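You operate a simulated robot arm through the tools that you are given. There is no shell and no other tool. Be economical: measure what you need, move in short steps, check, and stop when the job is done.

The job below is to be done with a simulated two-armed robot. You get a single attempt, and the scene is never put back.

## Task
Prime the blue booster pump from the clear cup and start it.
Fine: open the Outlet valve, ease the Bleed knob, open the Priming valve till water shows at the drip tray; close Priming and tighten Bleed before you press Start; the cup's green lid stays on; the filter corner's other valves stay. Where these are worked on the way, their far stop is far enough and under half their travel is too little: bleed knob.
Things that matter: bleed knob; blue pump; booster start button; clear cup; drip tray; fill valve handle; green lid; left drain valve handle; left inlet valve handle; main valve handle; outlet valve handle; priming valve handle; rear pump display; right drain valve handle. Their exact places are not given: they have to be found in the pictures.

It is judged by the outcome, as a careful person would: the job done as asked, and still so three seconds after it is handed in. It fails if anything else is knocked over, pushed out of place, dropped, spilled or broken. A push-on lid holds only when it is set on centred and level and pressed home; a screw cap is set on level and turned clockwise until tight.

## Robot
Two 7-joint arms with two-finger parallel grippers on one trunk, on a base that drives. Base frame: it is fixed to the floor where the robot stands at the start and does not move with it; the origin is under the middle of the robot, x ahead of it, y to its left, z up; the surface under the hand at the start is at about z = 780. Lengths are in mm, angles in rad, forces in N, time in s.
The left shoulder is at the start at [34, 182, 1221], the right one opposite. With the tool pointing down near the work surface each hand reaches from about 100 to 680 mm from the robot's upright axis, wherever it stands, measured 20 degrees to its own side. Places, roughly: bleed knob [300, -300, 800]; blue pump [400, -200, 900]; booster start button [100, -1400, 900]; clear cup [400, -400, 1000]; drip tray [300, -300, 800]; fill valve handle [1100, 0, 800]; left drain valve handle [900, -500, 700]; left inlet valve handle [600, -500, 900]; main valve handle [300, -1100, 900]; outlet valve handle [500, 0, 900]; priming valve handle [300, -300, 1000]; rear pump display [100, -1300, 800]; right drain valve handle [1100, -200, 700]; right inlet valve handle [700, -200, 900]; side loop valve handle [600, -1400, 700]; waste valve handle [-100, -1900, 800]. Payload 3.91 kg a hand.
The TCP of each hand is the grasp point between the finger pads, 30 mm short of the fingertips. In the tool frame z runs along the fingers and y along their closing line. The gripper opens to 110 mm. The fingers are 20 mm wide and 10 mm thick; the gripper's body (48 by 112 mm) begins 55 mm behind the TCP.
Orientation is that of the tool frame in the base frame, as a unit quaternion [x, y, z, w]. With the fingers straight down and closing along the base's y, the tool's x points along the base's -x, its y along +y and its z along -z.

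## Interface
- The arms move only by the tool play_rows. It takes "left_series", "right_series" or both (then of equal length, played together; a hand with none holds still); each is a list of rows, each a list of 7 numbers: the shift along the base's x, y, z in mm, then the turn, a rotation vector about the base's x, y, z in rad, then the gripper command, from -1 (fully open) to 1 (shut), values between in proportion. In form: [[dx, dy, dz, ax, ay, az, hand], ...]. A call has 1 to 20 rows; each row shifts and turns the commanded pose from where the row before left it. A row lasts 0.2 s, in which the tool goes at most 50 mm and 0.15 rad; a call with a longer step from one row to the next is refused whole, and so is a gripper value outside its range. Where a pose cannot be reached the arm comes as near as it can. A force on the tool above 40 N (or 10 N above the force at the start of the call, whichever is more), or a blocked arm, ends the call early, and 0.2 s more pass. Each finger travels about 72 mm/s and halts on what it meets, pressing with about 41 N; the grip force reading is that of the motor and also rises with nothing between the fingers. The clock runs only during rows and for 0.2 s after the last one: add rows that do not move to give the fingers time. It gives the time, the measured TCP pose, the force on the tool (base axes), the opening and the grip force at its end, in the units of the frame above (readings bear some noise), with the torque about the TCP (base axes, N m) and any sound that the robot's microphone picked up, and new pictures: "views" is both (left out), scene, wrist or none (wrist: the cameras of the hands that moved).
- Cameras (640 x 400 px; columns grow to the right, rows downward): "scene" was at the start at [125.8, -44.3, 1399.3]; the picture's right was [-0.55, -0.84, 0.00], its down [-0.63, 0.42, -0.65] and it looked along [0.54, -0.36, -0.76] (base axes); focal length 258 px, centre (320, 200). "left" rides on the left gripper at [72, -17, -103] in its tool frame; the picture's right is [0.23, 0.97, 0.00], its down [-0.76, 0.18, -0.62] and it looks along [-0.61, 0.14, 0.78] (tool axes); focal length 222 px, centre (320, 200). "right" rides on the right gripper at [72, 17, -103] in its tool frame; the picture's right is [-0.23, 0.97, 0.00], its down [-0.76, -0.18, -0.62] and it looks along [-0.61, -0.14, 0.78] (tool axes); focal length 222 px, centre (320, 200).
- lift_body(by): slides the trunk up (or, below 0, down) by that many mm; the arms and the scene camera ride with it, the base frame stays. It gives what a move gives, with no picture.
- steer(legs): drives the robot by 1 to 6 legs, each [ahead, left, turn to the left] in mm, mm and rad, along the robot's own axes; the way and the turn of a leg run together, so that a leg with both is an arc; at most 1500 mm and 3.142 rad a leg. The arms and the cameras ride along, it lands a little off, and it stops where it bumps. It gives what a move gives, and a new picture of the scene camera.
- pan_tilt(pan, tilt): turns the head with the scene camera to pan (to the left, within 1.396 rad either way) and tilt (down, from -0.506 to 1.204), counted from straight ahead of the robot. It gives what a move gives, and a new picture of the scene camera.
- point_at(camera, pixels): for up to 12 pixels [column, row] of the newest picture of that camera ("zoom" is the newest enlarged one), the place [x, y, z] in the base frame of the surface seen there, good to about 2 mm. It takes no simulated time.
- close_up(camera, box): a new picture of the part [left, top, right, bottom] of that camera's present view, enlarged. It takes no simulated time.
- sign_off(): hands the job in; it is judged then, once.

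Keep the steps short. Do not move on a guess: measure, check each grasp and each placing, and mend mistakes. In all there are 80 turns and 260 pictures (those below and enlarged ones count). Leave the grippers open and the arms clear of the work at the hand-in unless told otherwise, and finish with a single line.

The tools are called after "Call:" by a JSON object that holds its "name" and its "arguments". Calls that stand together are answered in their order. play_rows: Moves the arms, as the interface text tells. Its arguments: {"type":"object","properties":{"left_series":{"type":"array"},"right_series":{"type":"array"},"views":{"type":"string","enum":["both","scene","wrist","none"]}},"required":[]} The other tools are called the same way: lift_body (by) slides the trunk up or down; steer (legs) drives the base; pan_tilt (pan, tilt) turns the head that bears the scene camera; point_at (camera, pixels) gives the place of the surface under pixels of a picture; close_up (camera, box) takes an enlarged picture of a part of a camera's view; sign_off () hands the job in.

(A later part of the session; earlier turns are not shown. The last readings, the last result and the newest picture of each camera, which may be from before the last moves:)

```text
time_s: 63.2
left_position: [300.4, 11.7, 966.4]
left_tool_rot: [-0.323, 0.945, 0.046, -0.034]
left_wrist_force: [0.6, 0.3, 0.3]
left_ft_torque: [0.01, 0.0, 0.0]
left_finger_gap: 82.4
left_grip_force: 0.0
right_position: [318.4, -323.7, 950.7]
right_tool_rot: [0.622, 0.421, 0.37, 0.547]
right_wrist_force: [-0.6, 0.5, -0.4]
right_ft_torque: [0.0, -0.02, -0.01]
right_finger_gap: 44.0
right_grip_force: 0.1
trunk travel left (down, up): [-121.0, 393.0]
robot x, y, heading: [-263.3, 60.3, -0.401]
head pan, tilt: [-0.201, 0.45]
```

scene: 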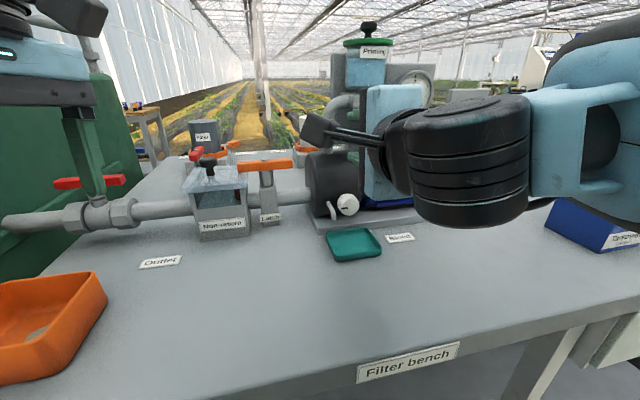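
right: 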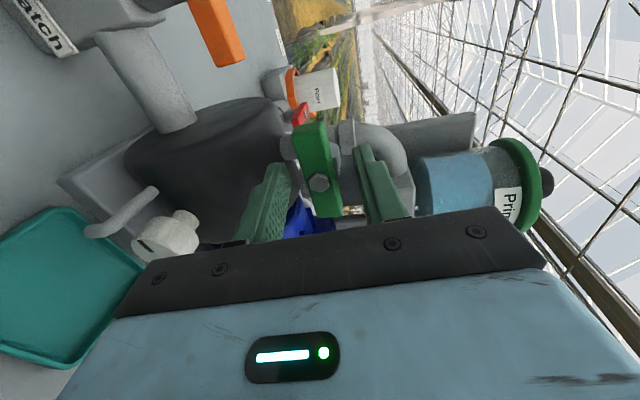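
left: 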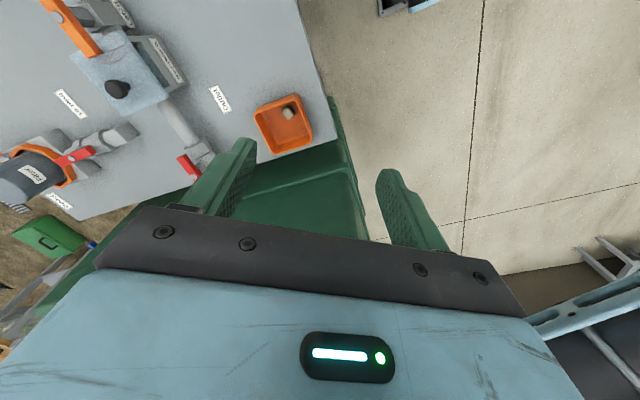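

On target with the bar between the fingers. I'll close, then test-turn 0.2 rad counter-clockwise.

Call:
{"name": "play_rows", "arguments": {"right_series": [[0, 0, 0, 0, 0, 0, 0.6], [0, 0, 0, 0, 0, 0, 1], [0, 0, 0, 0, 0, 0, 1], [0, 0, 0, -0.065, 0.026, 0, 1], [0, 0, 0, -0.065, 0.026, 0, 1], [0, 0, 0, -0.065, 0.026, 0, 1], [0, 0, 0, 0, 0, 0, 1]], "views": "wrist"}}

```text
time_s: 64.8
left_position: [300.5, 11.5, 965.8]
left_tool_rot: [-0.323, 0.945, 0.047, -0.033]
left_wrist_force: [0.1, 0.3, -1.0]
left_ft_torque: [-0.02, 0.0, -0.04]
left_finger_gap: 82.7
left_grip_force: 0.0
right_position: [317.1, -325.0, 953.5]
right_tool_rot: [0.577, 0.476, 0.305, 0.589]
right_wrist_force: [32.6, 0.5, 12.3]
right_ft_torque: [-0.19, -0.57, 0.46]
right_finger_gap: 22.4
right_grip_force: 45.5
trunk travel left (down, up): [-121.0, 393.0]
robot x, y, heading: [-263.7, 58.4, -0.403]
head pan, tilt: [-0.201, 0.45]
```

right: 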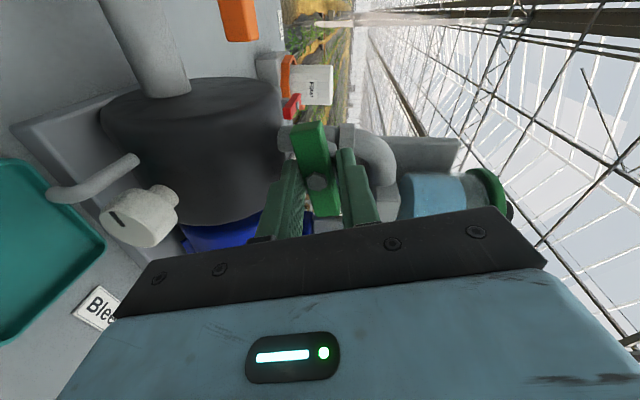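

The bar turned with it and no stop. I'll continue by 0.6 rad and watch the tray.

Call:
{"name": "play_rows", "arguments": {"right_series": [[1, 0, 0, -0.093, 0.037, 0, 1], [1, 0, 0, -0.093, 0.037, 0, 1], [0, 0, 0, -0.093, 0.037, 0, 1], [0, 0, 0, -0.093, 0.037, 0, 1], [0, 0, 0, -0.093, 0.037, 0, 1], [0, 0, 0, -0.093, 0.037, 0, 1]], "views": "both"}}

```text
time_s: 66.2
left_position: [299.1, 13.4, 965.3]
left_tool_rot: [-0.322, 0.945, 0.047, -0.033]
left_wrist_force: [0.1, 0.1, -0.2]
left_ft_torque: [0.02, 0.01, -0.03]
left_finger_gap: 82.5
left_grip_force: 0.1
right_position: [319.6, -323.2, 951.8]
right_tool_rot: [0.415, 0.608, 0.101, 0.669]
right_wrist_force: [0.6, 42.3, 4.9]
right_ft_torque: [-0.14, -0.57, 0.78]
right_finger_gap: 22.5
right_grip_force: 45.0
right hand out of reach, approached as far as the arm can: row 4, 6
trunk travel left (down, up): [-121.0, 393.0]
robot x, y, heading: [-262.4, 61.2, -0.402]
head pan, tilt: [-0.201, 0.45]
```

scene: 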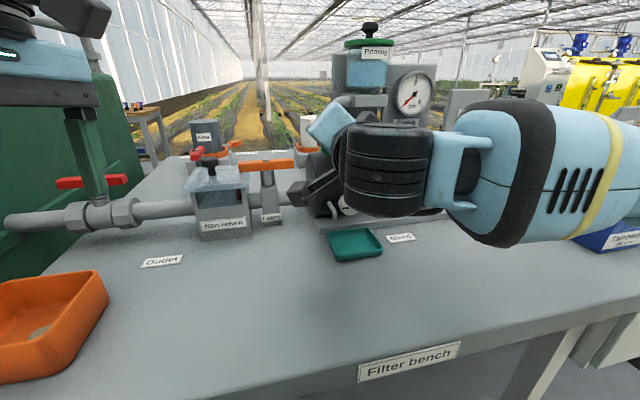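
right: 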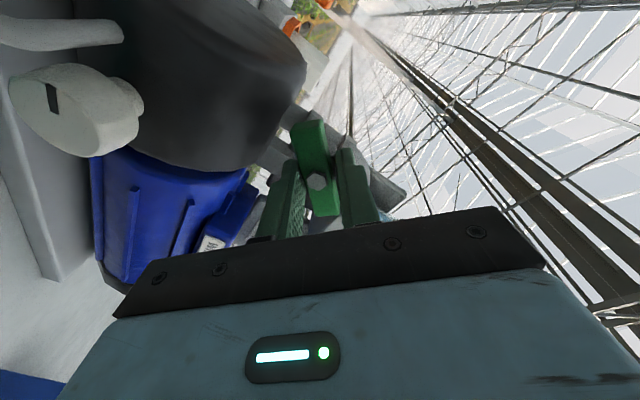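

The bar is at about 47°, and the arm is near a limit. I'll check the tray for water before going on.

Call:
{"name": "close_up", "arguments": {"camera": "scene", "box": [290, 170, 410, 270]}}

Call:
{"name": "play_rows", "arguments": {"right_series": [[0, 2, 0, -0.05, 0.02, 0.02, 1], [0, 1, 0, -0.05, 0.02, 0.02, 1], [0, 0, 0, -0.05, 0.02, 0.02, 1], [0, 0, 0, -0.05, 0.02, 0, 1], [0, 0, 0, 0, 0, 0, 1]], "views": "scene"}}

Call:
{"name": "close_up", "arguments": {"camera": "scene", "box": [290, 170, 410, 270]}}

```text
4.00 times, centred on (350, 220) of scene
```

zoom: 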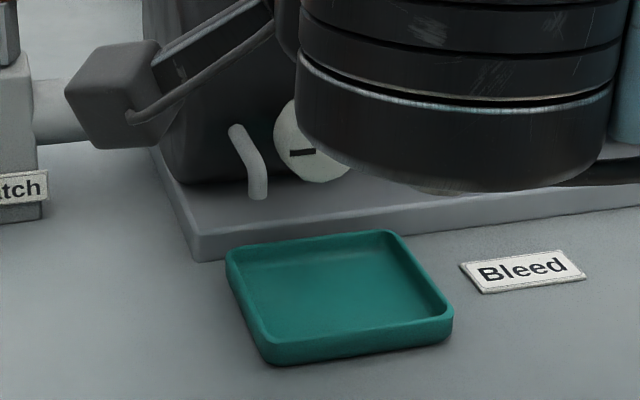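

```text
time_s: 67.4
left_position: [299.6, 13.1, 966.0]
left_tool_rot: [-0.323, 0.945, 0.047, -0.033]
left_wrist_force: [0.4, 0.1, 0.0]
left_ft_torque: [-0.04, -0.01, 0.01]
left_finger_gap: 82.4
left_grip_force: 0.0
right_position: [316.0, -325.0, 951.5]
right_tool_rot: [0.335, 0.65, 0.041, 0.681]
right_wrist_force: [17.1, 30.6, 4.6]
right_ft_torque: [0.19, 0.29, 1.53]
right_finger_gap: 21.9
right_grip_force: 45.3
trunk travel left (down, up): [-121.0, 393.0]
robot x, y, heading: [-262.4, 60.9, -0.399]
head pan, tilt: [-0.201, 0.45]
```

scene: 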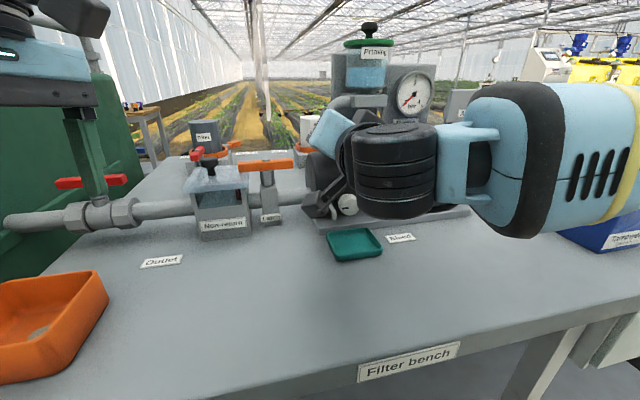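

```text
4.00 times, centred on (350, 220) of scene
```

zoom: 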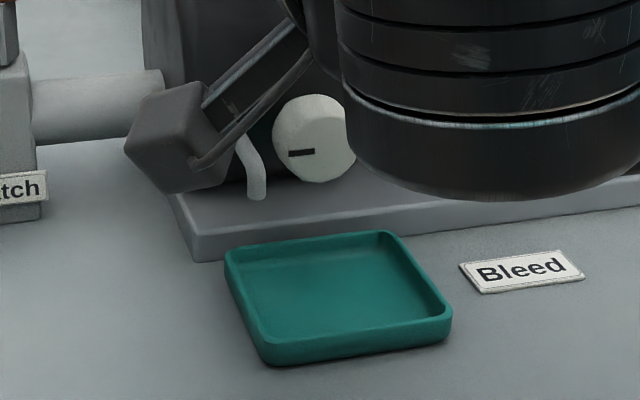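

No water yet and the bar is at ~59°. I'll continue turning with a small yaw relief.

Call:
{"name": "play_rows", "arguments": {"right_series": [[0, 0, 0, -0.07, 0.028, -0.02, 1], [0, 1, 0, -0.07, 0.028, -0.02, 1], [0, 1, 0, -0.07, 0.028, -0.02, 1], [0, 0, 0, -0.07, 0.028, 0, 1], [0, 0, 0, -0.07, 0.028, 0, 1], [0, 0, 0, 0, 0, 0, 1]], "views": "none"}}

Call:
{"name": "close_up", "arguments": {"camera": "scene", "box": [280, 140, 420, 270]}}

Call:
{"name": "close_up", "arguments": {"camera": "right", "box": [100, 0, 500, 250]}}

```text
time_s: 68.1
left_position: [300.0, 12.4, 965.2]
left_tool_rot: [-0.322, 0.945, 0.046, -0.032]
left_wrist_force: [-0.1, 0.4, 0.1]
left_ft_torque: [0.0, 0.0, -0.04]
left_finger_gap: 82.7
left_grip_force: 0.3
right_position: [318.0, -322.4, 952.9]
right_tool_rot: [0.292, 0.664, -0.036, 0.687]
right_wrist_force: [-10.8, 1.2, 0.6]
right_ft_torque: [-0.13, -0.29, -0.15]
right_finger_gap: 22.0
right_grip_force: 45.0
right hand out of reach, approached as far as the arm can: row 3
trunk travel left (down, up): [-121.0, 393.0]
robot x, y, heading: [-261.5, 62.7, -0.398]
head pan, tilt: [-0.201, 0.45]
stopped in row 3 (right hand): the force on the tool passed its limit at 52 N (the readings are from after the stop); the commanded pose is now the measured one
```

```text
3.08 times, centred on (350, 205) of scene
```

zoom: 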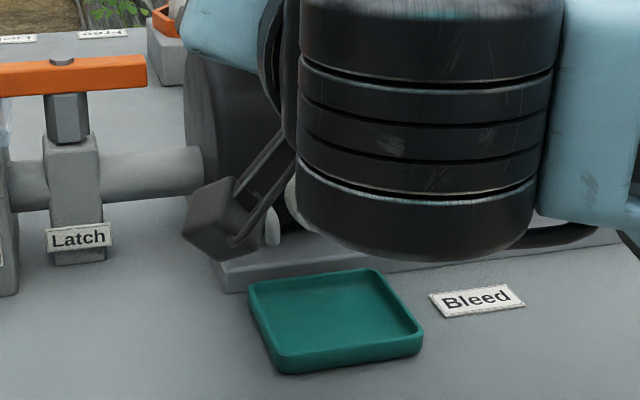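

```text
1.60 times, centred on (300, 125) of right
```

zoom: 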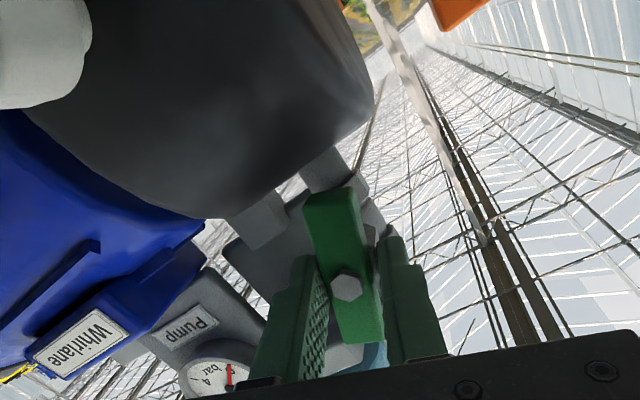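

It's now ~69° open, about 3/4, at the arm's limit. I'll wait a moment to see whether water shows at the spout.

Call:
{"name": "play_rows", "arguments": {"right_series": [[0, 0, 0, 0, 0, 0, 1], [0, 0, 0, 0, 0, 0, 1], [0, 0, 0, 0, 0, 0, 1], [0, 0, 0, 0, 0, 0, 1], [0, 0, 0, 0, 0, 0, 1], [0, 0, 0, 0, 0, 0, 1]], "views": "none"}}

Call:
{"name": "close_up", "arguments": {"camera": "scene", "box": [280, 140, 420, 270]}}

Call:
{"name": "close_up", "arguments": {"camera": "scene", "box": [300, 10, 460, 130]}}

```text
time_s: 69.5
left_position: [299.3, 13.8, 966.3]
left_tool_rot: [-0.323, 0.945, 0.047, -0.033]
left_wrist_force: [1.0, 0.2, 0.7]
left_ft_torque: [-0.01, 0.02, 0.04]
left_finger_gap: 82.0
left_grip_force: 0.0
right_position: [317.7, -323.9, 952.6]
right_tool_rot: [0.292, 0.664, -0.035, 0.687]
right_wrist_force: [-17.9, 2.6, 0.7]
right_ft_torque: [-0.09, -0.22, -0.11]
right_finger_gap: 22.3
right_grip_force: 44.9
trunk travel left (down, up): [-121.0, 393.0]
robot x, y, heading: [-261.1, 63.7, -0.401]
head pan, tilt: [-0.201, 0.45]
```

```text
3.08 times, centred on (350, 205) of scene
```

zoom: 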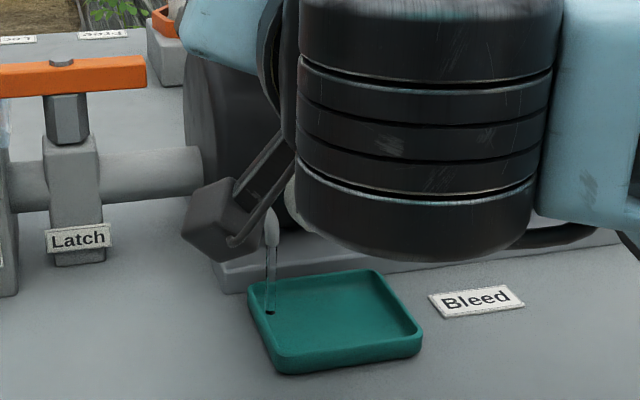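

```text
3.33 times, centred on (380, 70) of scene
```

zoom: 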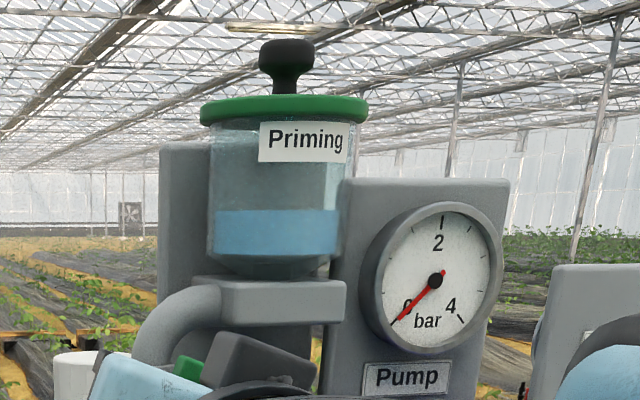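

Water is running into the tray, so Priming must close at once. Turning clockwise by 1.17 rad.

Call:
{"name": "play_rows", "arguments": {"right_series": [[0, 0, 0, 0.12, -0.048, 0, 1], [0, 0, 0, 0.12, -0.048, 0, 1], [0, 0, 0, 0.12, -0.048, 0, 1], [0, 0, 0, 0.12, -0.048, 0, 1], [0, 0, 0, 0.12, -0.048, 0, 1], [0, 0, 0, 0.12, -0.048, 0, 1], [0, 0, 0, 0.12, -0.048, 0, 1], [0, 0, 0, 0.12, -0.048, 0, 1], [0, 0, 0, 0.12, -0.048, 0, 1]]}}

```text
time_s: 71.4
left_position: [299.9, 12.3, 966.0]
left_tool_rot: [-0.322, 0.945, 0.046, -0.033]
left_wrist_force: [-0.5, -0.1, -0.3]
left_ft_torque: [-0.01, 0.01, 0.04]
left_finger_gap: 82.6
left_grip_force: 0.0
right_position: [317.0, -327.2, 953.7]
right_tool_rot: [0.58, 0.46, 0.335, 0.583]
right_wrist_force: [-11.1, -0.3, 0.4]
right_ft_torque: [-0.07, -0.1, 0.47]
right_finger_gap: 22.3
right_grip_force: 44.6
trunk travel left (down, up): [-121.0, 393.0]
robot x, y, heading: [-260.0, 62.6, -0.401]
head pan, tilt: [-0.201, 0.45]
stopped in row 9 (right hand): the force on the tool passed its limit at 41 N (the readings are from after the stop); the commanded pose is now the measured one
```

scene: 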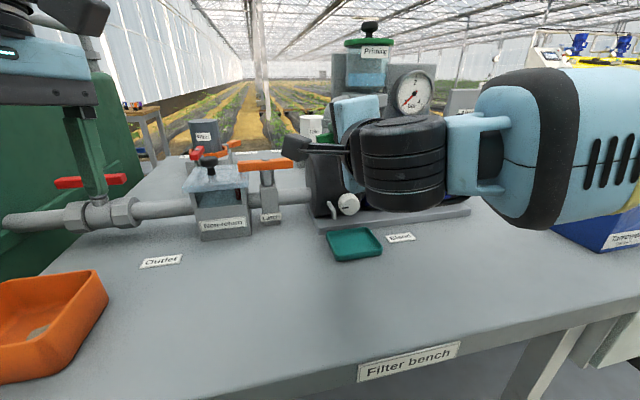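
right: 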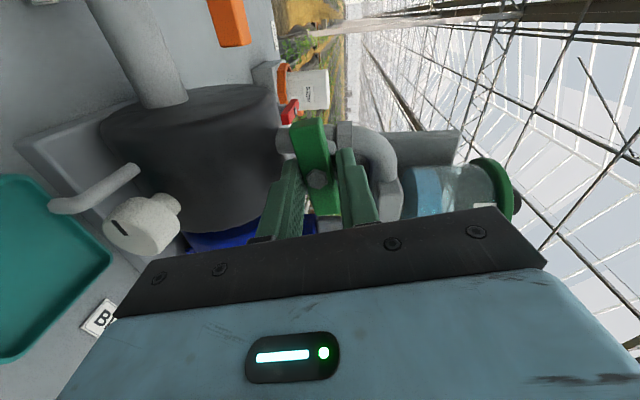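

The bar is ~8° short of horizontal. I'll re-centre 2 mm and finish the turn to the stop.

Call:
{"name": "play_rows", "arguments": {"right_series": [[0, 2, 0, 0.06, -0.024, 0, 1], [0, 1, 0, 0.06, -0.024, 0, 1], [0, 0, 0, 0.05, -0.02, 0, 1], [0, 0, 0, 0, 0, 0, 1]], "views": "none"}}

Call:
{"name": "close_up", "arguments": {"camera": "right", "box": [200, 60, 520, 260]}}

Call:
{"name": "close_up", "arguments": {"camera": "scene", "box": [280, 140, 420, 270]}}

```text
time_s: 72.4
left_position: [300.4, 13.1, 965.5]
left_tool_rot: [-0.322, 0.945, 0.047, -0.034]
left_wrist_force: [0.7, 0.3, -0.3]
left_ft_torque: [0.02, -0.01, 0.01]
left_finger_gap: 82.5
left_grip_force: 0.0
right_position: [317.2, -325.1, 953.4]
right_tool_rot: [0.617, 0.407, 0.391, 0.548]
right_wrist_force: [10.9, -19.8, 5.5]
right_ft_torque: [-0.82, -0.13, -1.09]
right_finger_gap: 22.3
right_grip_force: 45.1
trunk travel left (down, up): [-121.0, 393.0]
robot x, y, heading: [-261.3, 66.1, -0.405]
head pan, tilt: [-0.201, 0.45]
```

```text
2.00 times, centred on (360, 160) of right
```

zoom: 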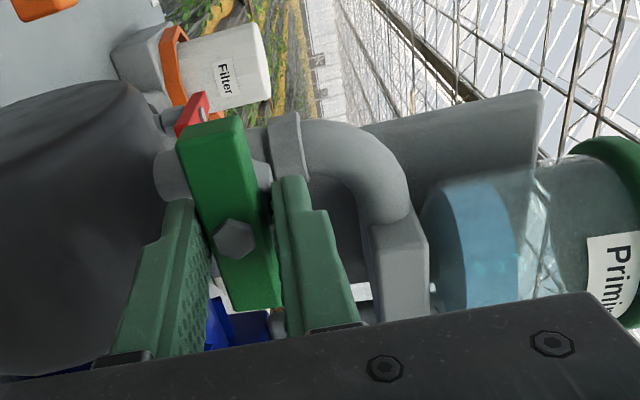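

```text
3.08 times, centred on (350, 205) of scene
```

zoom: 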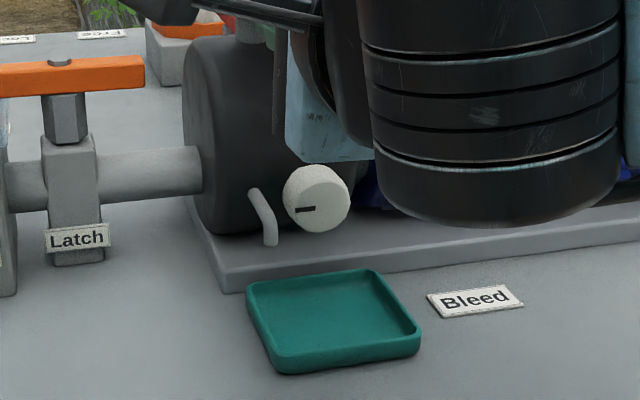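

Clockwise torque shows the stop is reached, the stream has ended, and the cup is about half full with its lid on. I'll release, back off, and come down in front of the Bleed knob with the hand rolled 0.6 rad counter-clockwise.

Call:
{"name": "play_rows", "arguments": {"right_series": [[0, 0, 0, 0, 0, 0, 0.15], [0, 0, 0, 0, 0, 0, 0.15], [-27, 10.7, 2, 0, 0, 0, 0.15], [-27, 10.7, 2, 0, 0, 0, 0.15], [-27, 10.7, 2, 0, 0, 0, 0.15], [-28, 10.7, 0, 0.022, 0.056, 0, 0.15], [0, -15, -24, -0.135, 0.054, 0, 0.15], [0, -10, -25, -0.135, 0.054, 0, 0.15], [0, 0, -25, -0.135, 0.054, 0, 0.15], [0, 0, -25, -0.135, 0.054, 0, 0.15], [0, 0, 0, 0, 0, 0, 0.15]]}}

Call:
{"name": "close_up", "arguments": {"camera": "scene", "box": [270, 10, 440, 150]}}

```text
time_s: 74.8
left_position: [299.4, 12.3, 966.2]
left_tool_rot: [-0.322, 0.945, 0.047, -0.034]
left_wrist_force: [0.3, 0.2, 0.0]
left_ft_torque: [0.02, -0.01, -0.01]
left_finger_gap: 82.6
left_grip_force: 0.2
right_position: [206.3, -303.4, 858.5]
right_tool_rot: [0.507, 0.559, 0.183, 0.63]
right_wrist_force: [-0.5, -0.1, 0.3]
right_ft_torque: [0.04, 0.01, 0.04]
right_finger_gap: 46.5
right_grip_force: 0.1
trunk travel left (down, up): [-121.0, 393.0]
robot x, y, heading: [-263.6, 63.0, -0.407]
head pan, tilt: [-0.201, 0.45]
```

scene: 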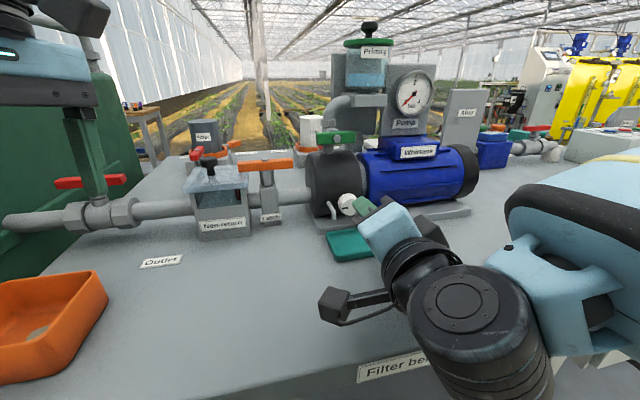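
right: 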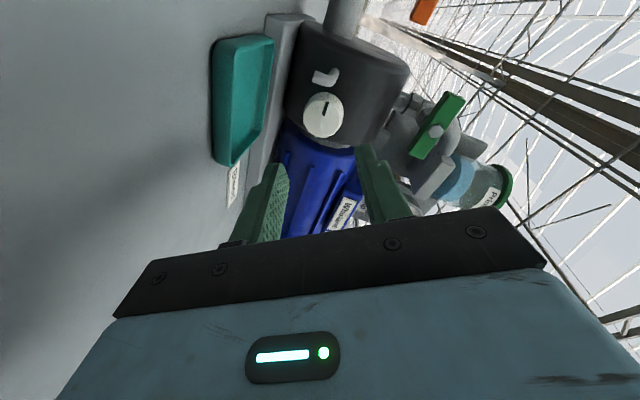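

```text
2.86 times, centred on (355, 80) of scene
```

zoom: 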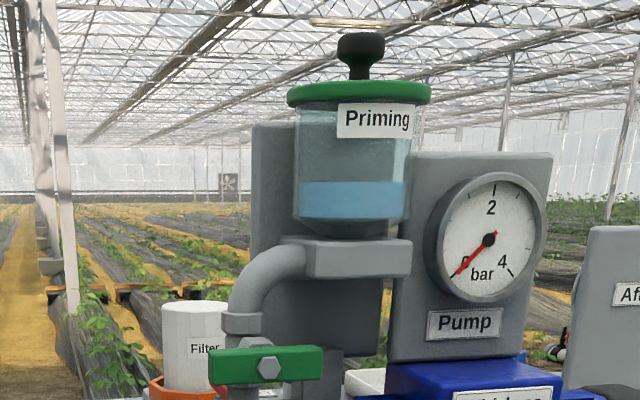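

Priming is shut and horizontal. The knob is ahead; I'll correct the yaw and advance over it.

Call:
{"name": "play_rows", "arguments": {"right_series": [[0, 3, 1, 0, 0, 0.07, 0.15], [22, -9, -3.3, 0, 0, 0, 0.15], [22, -9, -3.3, 0, 0, 0, 0.15], [22, -9, -3.3, 0, 0, 0, 0.15], [0, 0, 0, 0, 0, 0, 0.15]], "views": "none"}}

Call:
{"name": "close_up", "arguments": {"camera": "right", "box": [200, 60, 440, 240]}}

Call:
{"name": "close_up", "arguments": {"camera": "scene", "box": [280, 160, 460, 300]}}

```text
time_s: 76.0
left_position: [299.6, 13.4, 965.8]
left_tool_rot: [-0.322, 0.945, 0.047, -0.034]
left_wrist_force: [0.4, 0.2, -0.1]
left_ft_torque: [0.01, 0.01, -0.02]
left_finger_gap: 82.5
left_grip_force: 0.2
right_position: [274.5, -328.3, 851.1]
right_tool_rot: [0.487, 0.577, 0.205, 0.623]
right_wrist_force: [-0.8, 0.1, -0.3]
right_ft_torque: [0.01, -0.03, -0.02]
right_finger_gap: 46.6
right_grip_force: 0.1
trunk travel left (down, up): [-121.0, 393.0]
robot x, y, heading: [-262.8, 62.9, -0.403]
head pan, tilt: [-0.201, 0.45]
```

```text
2.22 times, centred on (320, 150) of right
```

zoom: 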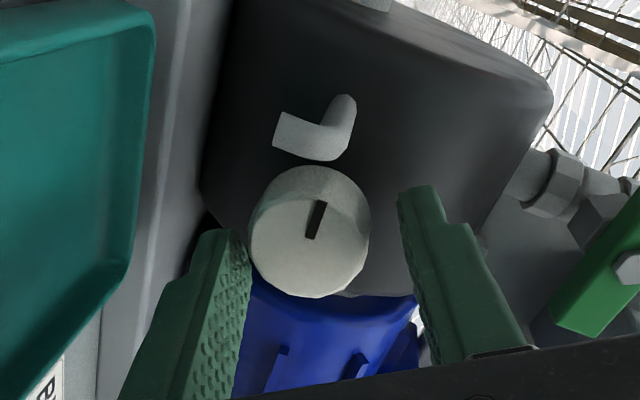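

```text
2.86 times, centred on (370, 230) of scene
```

zoom: 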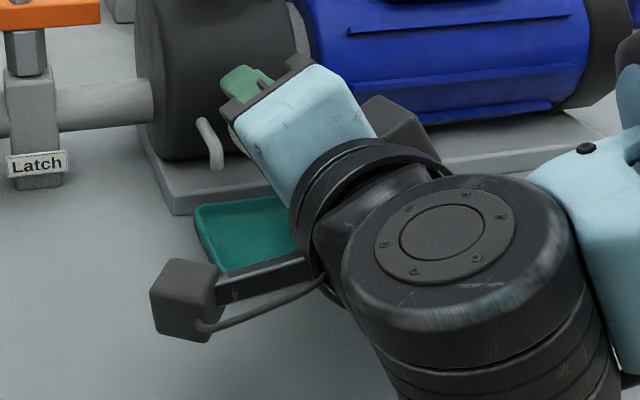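

The knob is between the fingers, slightly nearer the lower one. I'll shift ~3 mm, close, and turn clockwise ~1.0 rad.

Call:
{"name": "play_rows", "arguments": {"right_series": [[-1, -1, -2.5, 0, 0, 0, 0.15], [0, 0, 0, 0, 0, 0, 0.6], [0, 0, 0, 0, 0, 0, 1], [0, 0, 0, 0, 0, 0, 1], [0, 0, 0, 0.093, -0.037, 0, 1], [0, 0, 0, 0.093, -0.037, 0, 1], [0, 0, 0, 0.093, -0.037, 0, 1], [0, 0, 0, 0.093, -0.037, 0, 1], [0, 0, 0, 0.093, -0.037, 0, 1], [0, 0, 0, 0.093, -0.037, 0, 1], [0, 0, 0, 0.093, -0.037, 0, 1], [0, 0, 0, 0.093, -0.037, 0, 1], [0, 0, 0, 0.093, -0.037, 0, 1], [0, 0, 0, 0.093, -0.037, 0, 1], [0, 0, 0, 0, 0, 0, 1]], "views": "none"}}

Call:
{"name": "close_up", "arguments": {"camera": "right", "box": [200, 60, 440, 240]}}

```text
time_s: 78.3
left_position: [300.8, 11.1, 966.3]
left_tool_rot: [-0.322, 0.945, 0.046, -0.032]
left_wrist_force: [-0.1, 0.3, 1.0]
left_ft_torque: [-0.03, 0.01, 0.02]
left_finger_gap: 82.6
left_grip_force: 0.0
right_position: [273.1, -330.3, 848.8]
right_tool_rot: [0.63, 0.421, 0.406, 0.511]
right_wrist_force: [0.0, -2.1, -3.5]
right_ft_torque: [-0.38, -0.92, 0.08]
right_finger_gap: 35.0
right_grip_force: 45.3
right hand out of reach, approached as far as the arm can: row 9, 10, 11
trunk travel left (down, up): [-121.0, 393.0]
robot x, y, heading: [-261.6, 62.9, -0.398]
head pan, tilt: [-0.201, 0.45]
stopped in row 11 (right hand): the force on the tool passed its limit at 45 N (the readings are from after the stop); the commanded pose is now the measured one
```

```text
2.22 times, centred on (320, 150) of right
```

zoom: 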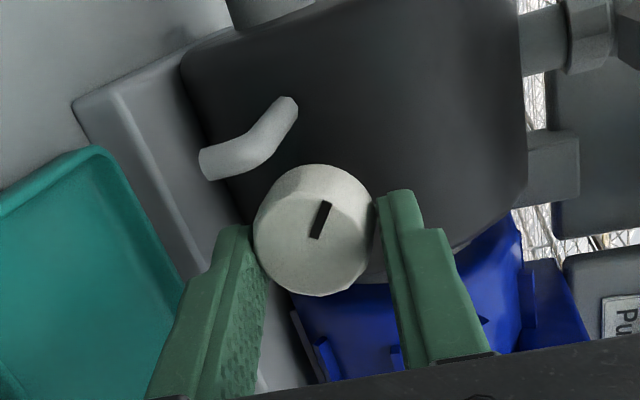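

It turned ~0.63 rad to the wrist limit. I'll ratchet: open, roll back counter-clockwise 0.65, regrip, turn clockwise again.

Call:
{"name": "play_rows", "arguments": {"right_series": [[0, 0, 0, 0, 0, 0, 0.25], [0, 0, 0, 0, 0, 0, 0.25], [0, 1, 0, -0.1, 0.04, 0, 0.25], [0, 1, 0, -0.1, 0.04, 0, 0.25], [0, 0, 0, -0.1, 0.04, 0, 0.25], [0, 0, 0, -0.1, 0.04, 0, 0.25], [0, 0, 0, -0.1, 0.04, 0, 0.25], [0, 0, 0, -0.1, 0.04, 0, 0.25], [0, 0, 0, 0, 0, 0, 0.6], [0, 0, 0, 0, 0, 0, 1], [0, 0, 0, 0, 0, 0, 1], [0, 0, 0, 0.1, -0.04, 0, 1], [0, 0, 0, 0.1, -0.04, 0, 1], [0, 0, 0, 0.1, -0.04, 0, 1], [0, 0, 0, 0.1, -0.04, 0, 1], [0, 0, 0, 0.1, -0.04, 0, 1], [0, 0, 0, 0.08, -0.032, 0, 1], [0, 0, 0, 0, 0, 0, 1]], "views": "none"}}

Call:
{"name": "close_up", "arguments": {"camera": "right", "box": [200, 60, 440, 240]}}

```text
time_s: 82.1
left_position: [300.9, 12.4, 967.3]
left_tool_rot: [-0.324, 0.944, 0.045, -0.033]
left_wrist_force: [-0.2, -0.2, 0.5]
left_ft_torque: [0.02, -0.01, 0.0]
left_finger_gap: 82.6
left_grip_force: 0.0
right_position: [271.5, -329.9, 848.3]
right_tool_rot: [0.628, 0.423, 0.399, 0.517]
right_wrist_force: [-1.1, -17.1, 12.0]
right_ft_torque: [-0.28, -0.75, -0.32]
right_finger_gap: 34.8
right_grip_force: 44.7
trunk travel left (down, up): [-121.0, 393.0]
robot x, y, heading: [-262.0, 61.7, -0.404]
head pan, tilt: [-0.201, 0.45]
```

```text
2.22 times, centred on (320, 150) of right
```

zoom: 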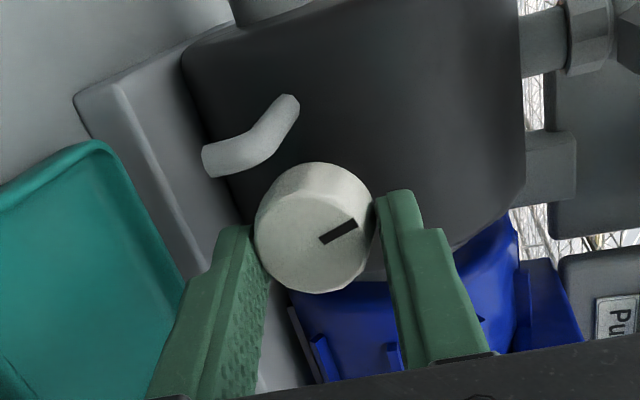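

It's turned about 70° in total. One more ratchet should bring it to the tight stop (slipping there is fine).

Call:
{"name": "play_rows", "arguments": {"right_series": [[0, 0, 0, 0, 0, 0, 0.25], [0, 0, 0, 0, 0, 0, 0.25], [0, 1, 0, -0.1, 0.04, 0, 0.25], [0, 1, 0, -0.1, 0.04, 0, 0.25], [0, 0, 0, -0.1, 0.04, 0, 0.25], [0, 0, 0, -0.1, 0.04, 0, 0.25], [0, 0, 0, -0.1, 0.04, 0, 0.25], [0, 0, 0, -0.08, 0.032, 0, 0.25], [0, 0, 0, 0, 0, 0, 0.6], [0, 0, 0, 0, 0, 0, 1], [0, 0, 0, 0, 0, 0, 1], [0, 0, 0, 0.1, -0.04, 0, 1], [0, 0, 0, 0.1, -0.04, 0, 1], [0, 0, 0, 0.1, -0.04, 0, 1], [0, 0, 0, 0.1, -0.04, 0, 1], [0, 0, 0, 0.1, -0.04, 0, 1], [0, 0, 0, 0.08, -0.032, 0, 1], [0, 0, 0, 0, 0, 0, 1]], "views": "none"}}

Call:
{"name": "close_up", "arguments": {"camera": "right", "box": [200, 60, 440, 240]}}

```text
time_s: 85.9
left_position: [300.3, 12.9, 966.2]
left_tool_rot: [-0.323, 0.945, 0.047, -0.033]
left_wrist_force: [-0.9, -0.2, 0.4]
left_ft_torque: [0.0, -0.01, -0.02]
left_finger_gap: 82.5
left_grip_force: 0.0
right_position: [272.6, -325.8, 849.4]
right_tool_rot: [0.626, 0.426, 0.4, 0.517]
right_wrist_force: [10.5, -8.5, 8.5]
right_ft_torque: [-0.99, -0.53, 0.24]
right_finger_gap: 34.4
right_grip_force: 45.0
trunk travel left (down, up): [-121.0, 393.0]
robot x, y, heading: [-260.1, 61.2, -0.399]
head pan, tilt: [-0.201, 0.45]
```

```text
2.22 times, centred on (320, 150) of right
```

zoom: 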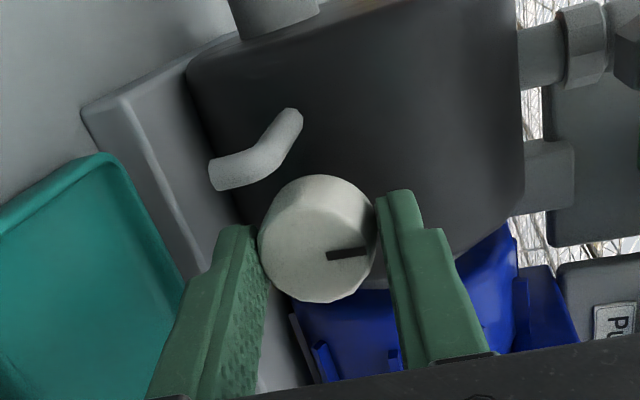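

Torque shows the stop. I'll release, back off, and verify the pointer from the scene camera.

Call:
{"name": "play_rows", "arguments": {"right_series": [[0, 0, 0, 0, 0, 0, 0.15], [0, 0, 0, 0, 0, 0, 0.15], [-22, 9, 3, 0, 0, 0, 0.15], [-25, 10, 3, 0, 0, 0, 0.15], [-25, 10, 3, 0, 0, 0, 0.15], [-25, 10, 20, 0, 0, 0, 0.15], [-20, 8, 30, 0, 0, 0, 0.15]], "views": "none"}}

Call:
{"name": "close_up", "arguments": {"camera": "scene", "box": [290, 120, 430, 270]}}

Call:
{"name": "close_up", "arguments": {"camera": "right", "box": [160, 0, 520, 240]}}

```text
time_s: 87.5
left_position: [300.5, 12.5, 966.4]
left_tool_rot: [-0.324, 0.944, 0.047, -0.034]
left_wrist_force: [-0.1, -0.1, -0.4]
left_ft_torque: [0.02, -0.02, 0.02]
left_finger_gap: 82.3
left_grip_force: 0.1
right_position: [170.7, -279.2, 913.5]
right_tool_rot: [0.627, 0.427, 0.399, 0.515]
right_wrist_force: [0.0, 0.3, -0.3]
right_ft_torque: [0.02, 0.02, -0.02]
right_finger_gap: 46.9
right_grip_force: 0.3
right hand out of reach, approached as far as the arm can: row 6, 7
trunk travel left (down, up): [-121.0, 393.0]
robot x, y, heading: [-258.1, 62.5, -0.401]
head pan, tilt: [-0.201, 0.45]
```

```text
2.67 times, centred on (360, 195) of scene
```

zoom: 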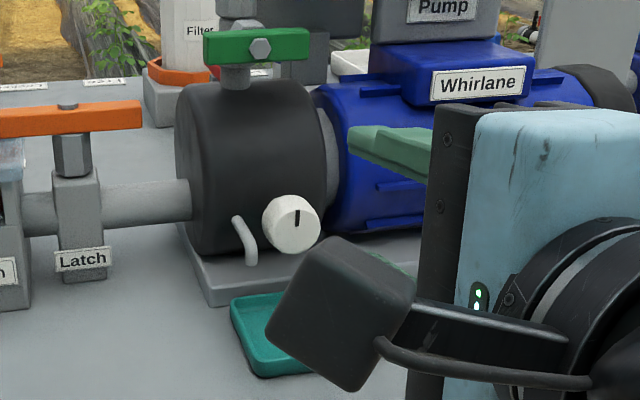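

```text
1.67 times, centred on (340, 120) of right
```

zoom: 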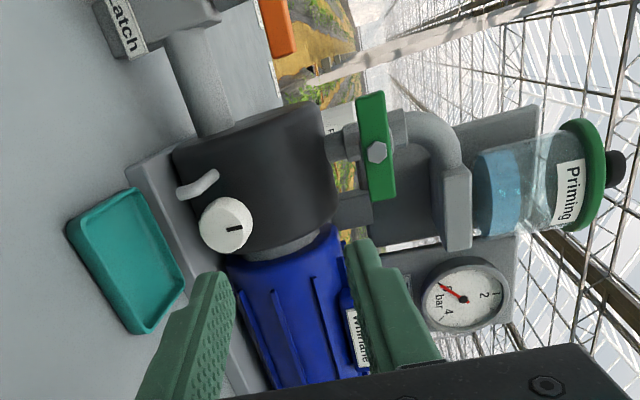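

The Bleed pointer is straight up again (tight), Priming is shut, lid on. Next the Start button. I'll raise the trunk, then look right for the way.

Call:
{"name": "lift_body", "arguments": {"by": 340}}

Call:
{"name": "pan_tilt", "arguments": {"pan": -1.0, "tilt": 0.75}}

```text
time_s: 90.9
left_position: [304.6, 14.5, 1304.4]
left_tool_rot: [-0.324, 0.944, 0.047, -0.035]
left_wrist_force: [-0.2, -0.3, -0.7]
left_ft_torque: [-0.02, 0.02, -0.02]
left_finger_gap: 82.5
left_grip_force: 0.0
right_position: [176.5, -277.4, 1250.9]
right_tool_rot: [0.626, 0.428, 0.399, 0.515]
right_wrist_force: [-0.7, 0.2, 0.2]
right_ft_torque: [0.03, 0.0, 0.0]
right_finger_gap: 46.7
right_grip_force: 0.1
trunk travel left (down, up): [-461.0, 53.0]
robot x, y, heading: [-259.7, 62.0, -0.396]
head pan, tilt: [-0.201, 0.45]
```

```text
time_s: 92.0
left_position: [303.6, 15.0, 1305.1]
left_tool_rot: [-0.323, 0.945, 0.045, -0.036]
left_wrist_force: [-0.1, 0.3, 0.2]
left_ft_torque: [0.0, 0.02, -0.02]
left_finger_gap: 82.4
left_grip_force: 0.1
right_position: [174.0, -277.0, 1250.6]
right_tool_rot: [0.627, 0.429, 0.399, 0.514]
right_wrist_force: [-1.2, -0.5, -0.1]
right_ft_torque: [0.0, 0.01, -0.01]
right_finger_gap: 46.8
right_grip_force: 0.1
trunk travel left (down, up): [-461.0, 53.0]
robot x, y, heading: [-262.4, 63.2, -0.402]
head pan, tilt: [-1.0, 0.75]
```

scene: 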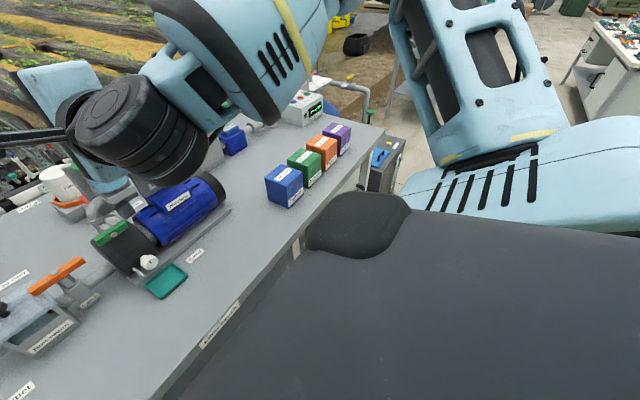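

I see the control box on the bench near (305,105) and a dark cabinet with a blue item near (385,160). I'll enlarge and measure.

Call:
{"name": "close_up", "arguments": {"camera": "scene", "box": [230, 70, 410, 210]}}

Call:
{"name": "point_at", "arguments": {"camera": "scene", "pixels": [[300, 102], [315, 111], [380, 157], [390, 145], [375, 185], [400, 150], [365, 125], [298, 240], [285, 175], [420, 185], [345, 140], [200, 355]]}}

```text
2.86 times, centred on (320, 140) of scene
```

zoom: 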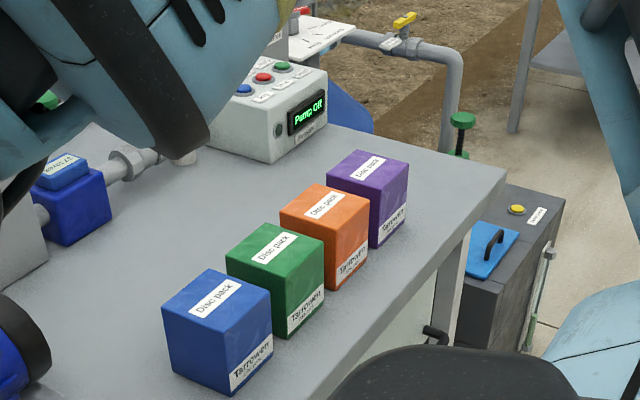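

```text
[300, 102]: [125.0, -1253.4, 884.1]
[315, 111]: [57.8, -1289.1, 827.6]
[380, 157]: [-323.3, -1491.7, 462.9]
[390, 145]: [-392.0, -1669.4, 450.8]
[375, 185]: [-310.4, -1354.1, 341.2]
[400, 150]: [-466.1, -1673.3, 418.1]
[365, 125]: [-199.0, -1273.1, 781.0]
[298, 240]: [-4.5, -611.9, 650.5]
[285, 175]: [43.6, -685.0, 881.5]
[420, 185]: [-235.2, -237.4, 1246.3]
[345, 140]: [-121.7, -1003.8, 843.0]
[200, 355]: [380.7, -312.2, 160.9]
```

I'll enlarge the control box to read the button labels.

Call:
{"name": "close_up", "arguments": {"camera": "scene", "box": [285, 85, 335, 120]}}

Call:
{"name": "point_at", "arguments": {"camera": "zoom", "pixels": [[200, 115], [270, 75], [330, 40], [130, 190], [430, 200], [380, 160], [205, 330], [480, 250]]}}

```text
11.43 times, centred on (310, 102) of scene
```

zoom: 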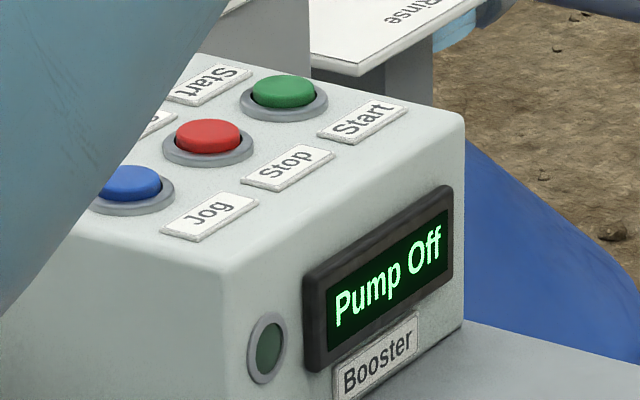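

```text
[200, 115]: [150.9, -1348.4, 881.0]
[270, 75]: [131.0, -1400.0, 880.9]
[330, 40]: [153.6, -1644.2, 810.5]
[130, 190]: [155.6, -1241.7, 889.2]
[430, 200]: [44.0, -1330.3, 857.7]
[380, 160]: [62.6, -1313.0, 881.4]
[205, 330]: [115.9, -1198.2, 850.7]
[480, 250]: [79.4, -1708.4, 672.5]
```

Green is "Start" on the "Booster" box. I'll measure it precisely along with its neighbours.

Call:
{"name": "point_at", "arguments": {"camera": "zoom", "pixels": [[284, 88], [284, 105], [265, 90], [303, 90], [208, 132], [134, 182], [315, 112], [400, 90]]}}

```text
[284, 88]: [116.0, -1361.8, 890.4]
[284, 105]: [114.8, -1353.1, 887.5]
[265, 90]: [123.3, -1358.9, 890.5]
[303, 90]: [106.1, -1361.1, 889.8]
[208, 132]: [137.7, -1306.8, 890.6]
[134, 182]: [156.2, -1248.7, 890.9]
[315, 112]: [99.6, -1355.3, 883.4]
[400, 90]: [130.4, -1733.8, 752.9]
```

Start button top is at (115,-1361,890), 57 mm from Stop. I'll drive right along the bench front at the present distance, arms high.

Call:
{"name": "steer", "arguments": {"legs": [[0, -500, 0], [0, -500, 0.04]]}}

```text
time_s: 101.4
left_position: [-72.0, -882.9, 1304.6]
left_tool_rot: [-0.345, 0.937, 0.045, -0.036]
left_wrist_force: [-0.2, -0.3, 0.6]
left_ft_torque: [-0.03, 0.05, -0.01]
left_finger_gap: 82.6
left_grip_force: 0.0
right_position: [-186.4, -1179.2, 1251.9]
right_tool_rot: [0.616, 0.442, 0.411, 0.506]
right_wrist_force: [0.0, -0.3, 0.1]
right_ft_torque: [-0.02, -0.04, -0.02]
right_finger_gap: 46.7
right_grip_force: 0.1
trunk travel left (down, up): [-461.0, 53.0]
robot x, y, heading: [-641.9, -861.3, -0.354]
head pan, tilt: [-1.0, 0.75]
```

scene: 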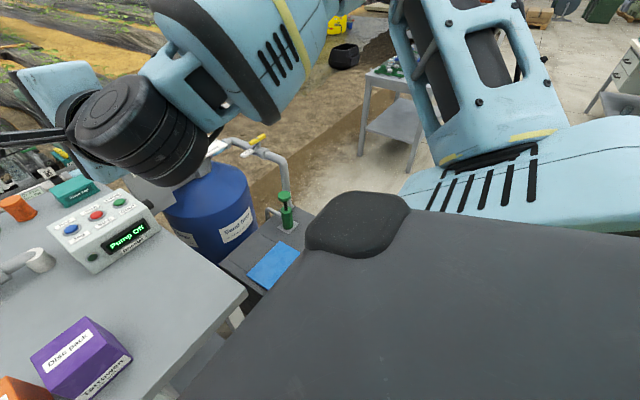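

Now I'll turn the right hand to point down, shut, at height, and measure the bench corner and cabinet for clearance.

Call:
{"name": "play_rows", "arguments": {"right_series": [[0, 0, 2, -0.048, 0.1033, 0.0806, 0.5], [0, 0, 2, -0.048, 0.1033, 0.0806, 1], [0, 0, 2, -0.048, 0.1033, 0.0806, 1], [0, 0, 2, -0.048, 0.1033, 0.0806, 1], [0, 0, 2, -0.048, 0.1033, 0.0806, 1], [0, 0, 0, -0.048, 0.1033, 0.0806, 1], [0, 0, 0, -0.048, 0.1033, 0.0806, 1], [0, 0, 0, -0.048, 0.1033, 0.0806, 1], [0, 0, 0, -0.048, 0.1033, 0.0806, 1], [0, 0, 0, -0.048, 0.1033, 0.0806, 1], [0, 0, 0, -0.048, 0.1033, 0.0806, 1], [0, 0, 0, -0.048, 0.1033, 0.0806, 1], [0, 0, 0, -0.048, 0.1033, 0.0806, 1], [0, 0, 0, -0.048, 0.1033, 0.0806, 1], [0, 0, 0, -0.048, 0.1033, 0.0806, 1], [0, 0, 0, 0, 0, 0, 1]]}}

Call:
{"name": "point_at", "arguments": {"camera": "scene", "pixels": [[245, 295], [185, 370], [275, 265], [300, 225], [240, 315], [225, 275], [285, 205], [120, 203], [96, 217], [72, 230]]}}

```text
time_s: 104.8
left_position: [-72.2, -881.9, 1304.2]
left_tool_rot: [-0.345, 0.937, 0.046, -0.035]
left_wrist_force: [0.9, -0.1, 0.5]
left_ft_torque: [-0.03, 0.0, 0.02]
left_finger_gap: 82.2
left_grip_force: 0.0
right_position: [-245.0, -1249.7, 1252.4]
right_tool_rot: [0.22, 0.974, -0.051, -0.031]
right_wrist_force: [0.2, -0.2, -0.7]
right_ft_torque: [0.03, 0.02, 0.0]
right_finger_gap: 0.0
right_grip_force: 37.9
right hand out of reach, approached as far as the arm can: row 11, 12, 13, 14, 15
trunk travel left (down, up): [-461.0, 53.0]
robot x, y, heading: [-641.9, -860.8, -0.356]
head pan, tilt: [-1.0, 0.75]
```

scene: 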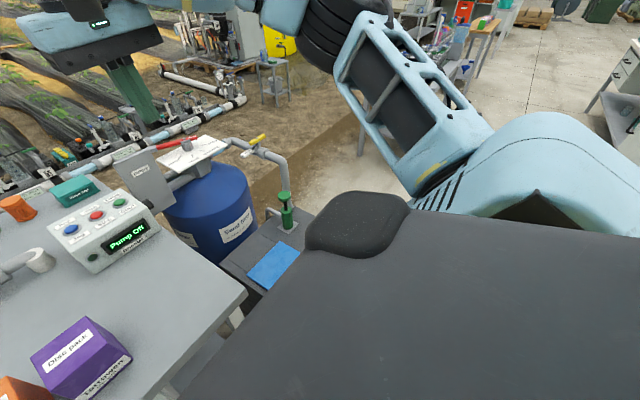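
right: 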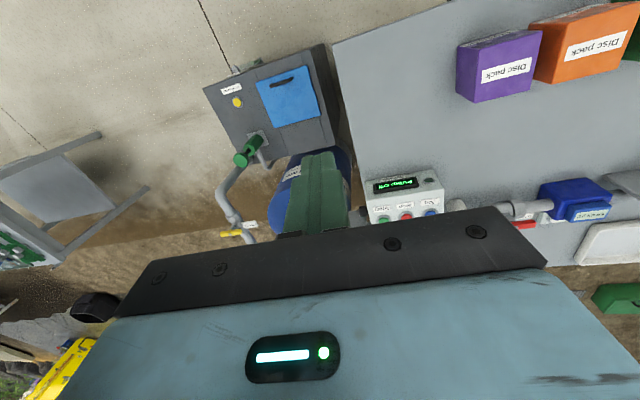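

```text
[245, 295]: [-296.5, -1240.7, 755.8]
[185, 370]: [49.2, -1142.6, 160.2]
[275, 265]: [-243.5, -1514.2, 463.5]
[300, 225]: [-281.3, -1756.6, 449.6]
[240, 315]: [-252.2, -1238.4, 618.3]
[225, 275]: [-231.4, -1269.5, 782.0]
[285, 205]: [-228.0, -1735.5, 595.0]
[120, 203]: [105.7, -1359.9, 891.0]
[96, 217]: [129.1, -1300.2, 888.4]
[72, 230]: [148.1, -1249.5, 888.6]
```

Bench corner is (-300,-1240); driving 260 ahead keeps the same distance from the edge as at the start. Going.

Call:
{"name": "steer", "arguments": {"legs": [[260, 0, 0]]}}

Call:
{"name": "pan_tilt", "arguments": {"pan": -0.4, "tilt": 0.7}}

```text
time_s: 106.6
left_position: [168.0, -967.4, 1306.0]
left_tool_rot: [-0.346, 0.936, 0.046, -0.036]
left_wrist_force: [0.0, 0.3, -0.3]
left_ft_torque: [-0.03, 0.02, -0.05]
left_finger_gap: 82.5
left_grip_force: 0.1
right_position: [-5.9, -1336.5, 1252.0]
right_tool_rot: [0.219, 0.974, -0.05, -0.03]
right_wrist_force: [-1.7, -0.4, -0.1]
right_ft_torque: [-0.02, 0.0, 0.02]
right_finger_gap: 0.0
right_grip_force: 37.7
trunk travel left (down, up): [-461.0, 53.0]
robot x, y, heading: [-399.1, -954.5, -0.352]
head pan, tilt: [-1.0, 0.75]
```

scene: 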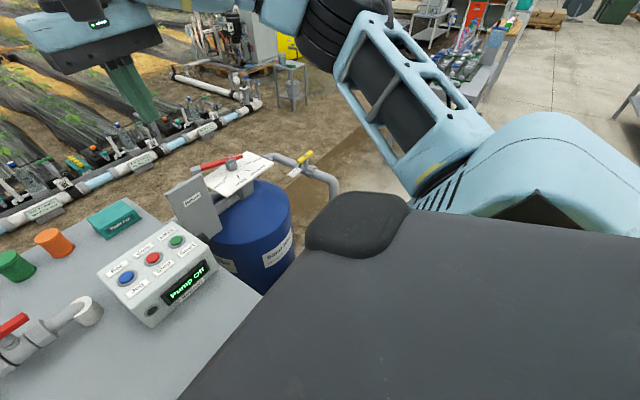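

```text
time_s: 107.6
left_position: [167.7, -968.6, 1304.6]
left_tool_rot: [-0.346, 0.936, 0.045, -0.036]
left_wrist_force: [0.4, 0.2, 0.5]
left_ft_torque: [-0.01, 0.0, 0.0]
left_finger_gap: 82.7
left_grip_force: 0.2
right_position: [-4.4, -1336.8, 1252.0]
right_tool_rot: [0.218, 0.974, -0.05, -0.03]
right_wrist_force: [0.5, -0.4, 0.8]
right_ft_torque: [-0.02, -0.04, -0.03]
right_finger_gap: 0.0
right_grip_force: 37.5
trunk travel left (down, up): [-461.0, 53.0]
robot x, y, heading: [-401.6, -950.0, -0.347]
head pan, tilt: [-0.4, 0.7]
```

scene: 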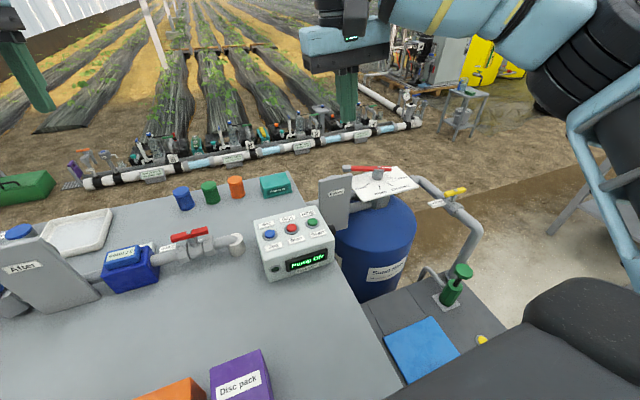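

Clear view: green Start at (312,223). I'll measure it and the grey plate beside the box.

Call:
{"name": "point_at", "arguments": {"camera": "scene", "pixels": [[312, 222], [291, 228], [270, 234], [327, 182], [345, 176], [380, 183], [365, 168], [322, 205], [305, 263], [340, 220]]}}

Call:
{"name": "play_rows", "arguments": {"right_series": [[20, -4, -10, 0.084, -0.08, 0, 1], [20, -4, -10, 0, 0, 0, 1], [20, -4, -20, 0, 0, 0, 1], [20, -4, -30, 0, 0, 0, 1], [20, -4, -40, 0, 0, 0, 1], [19, -4, -40, 0, 0, 0, 1], [0, 0, 0, 0, 0, 0, 1]]}}

```text
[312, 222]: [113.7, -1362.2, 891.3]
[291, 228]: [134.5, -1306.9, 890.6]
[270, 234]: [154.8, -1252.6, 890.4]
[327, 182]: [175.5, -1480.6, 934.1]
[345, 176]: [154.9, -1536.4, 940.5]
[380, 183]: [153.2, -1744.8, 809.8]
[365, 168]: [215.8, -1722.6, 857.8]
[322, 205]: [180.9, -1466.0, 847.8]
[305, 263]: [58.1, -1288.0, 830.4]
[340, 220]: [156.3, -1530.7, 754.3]
```

```text
time_s: 109.2
left_position: [167.7, -968.2, 1304.9]
left_tool_rot: [-0.346, 0.936, 0.045, -0.036]
left_wrist_force: [0.2, -0.4, 0.1]
left_ft_torque: [-0.06, -0.02, 0.02]
left_finger_gap: 82.6
left_grip_force: 0.0
right_position: [65.1, -1368.0, 1109.9]
right_tool_rot: [0.218, 0.976, 0.0, 0.0]
right_wrist_force: [0.3, 0.1, 0.2]
right_ft_torque: [0.0, 0.0, -0.01]
right_finger_gap: 0.3
right_grip_force: 37.8
right hand out of reach, approached as far as the arm can: row 2, 3, 4, 5, 6
trunk travel left (down, up): [-461.0, 53.0]
robot x, y, heading: [-399.7, -952.8, -0.357]
head pan, tilt: [-0.4, 0.7]
```

scene: 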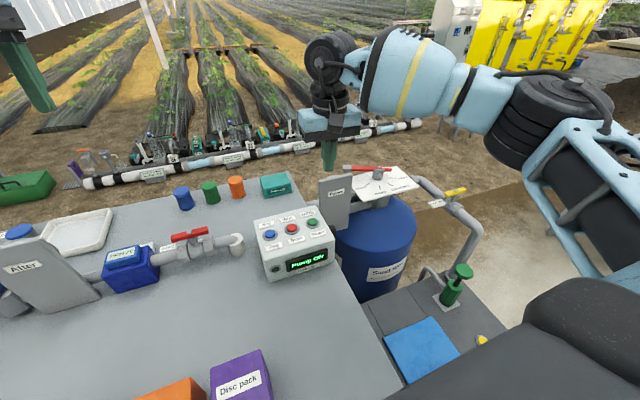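
right: 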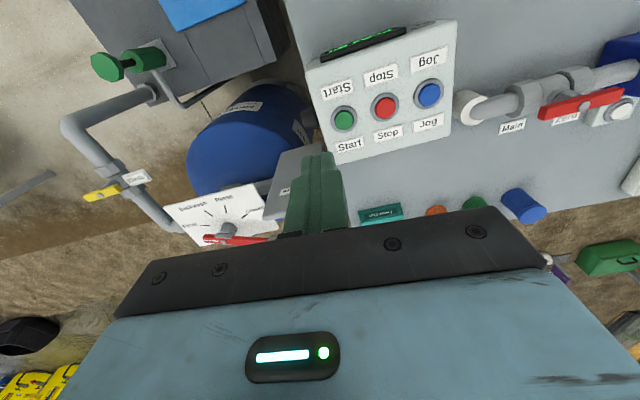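

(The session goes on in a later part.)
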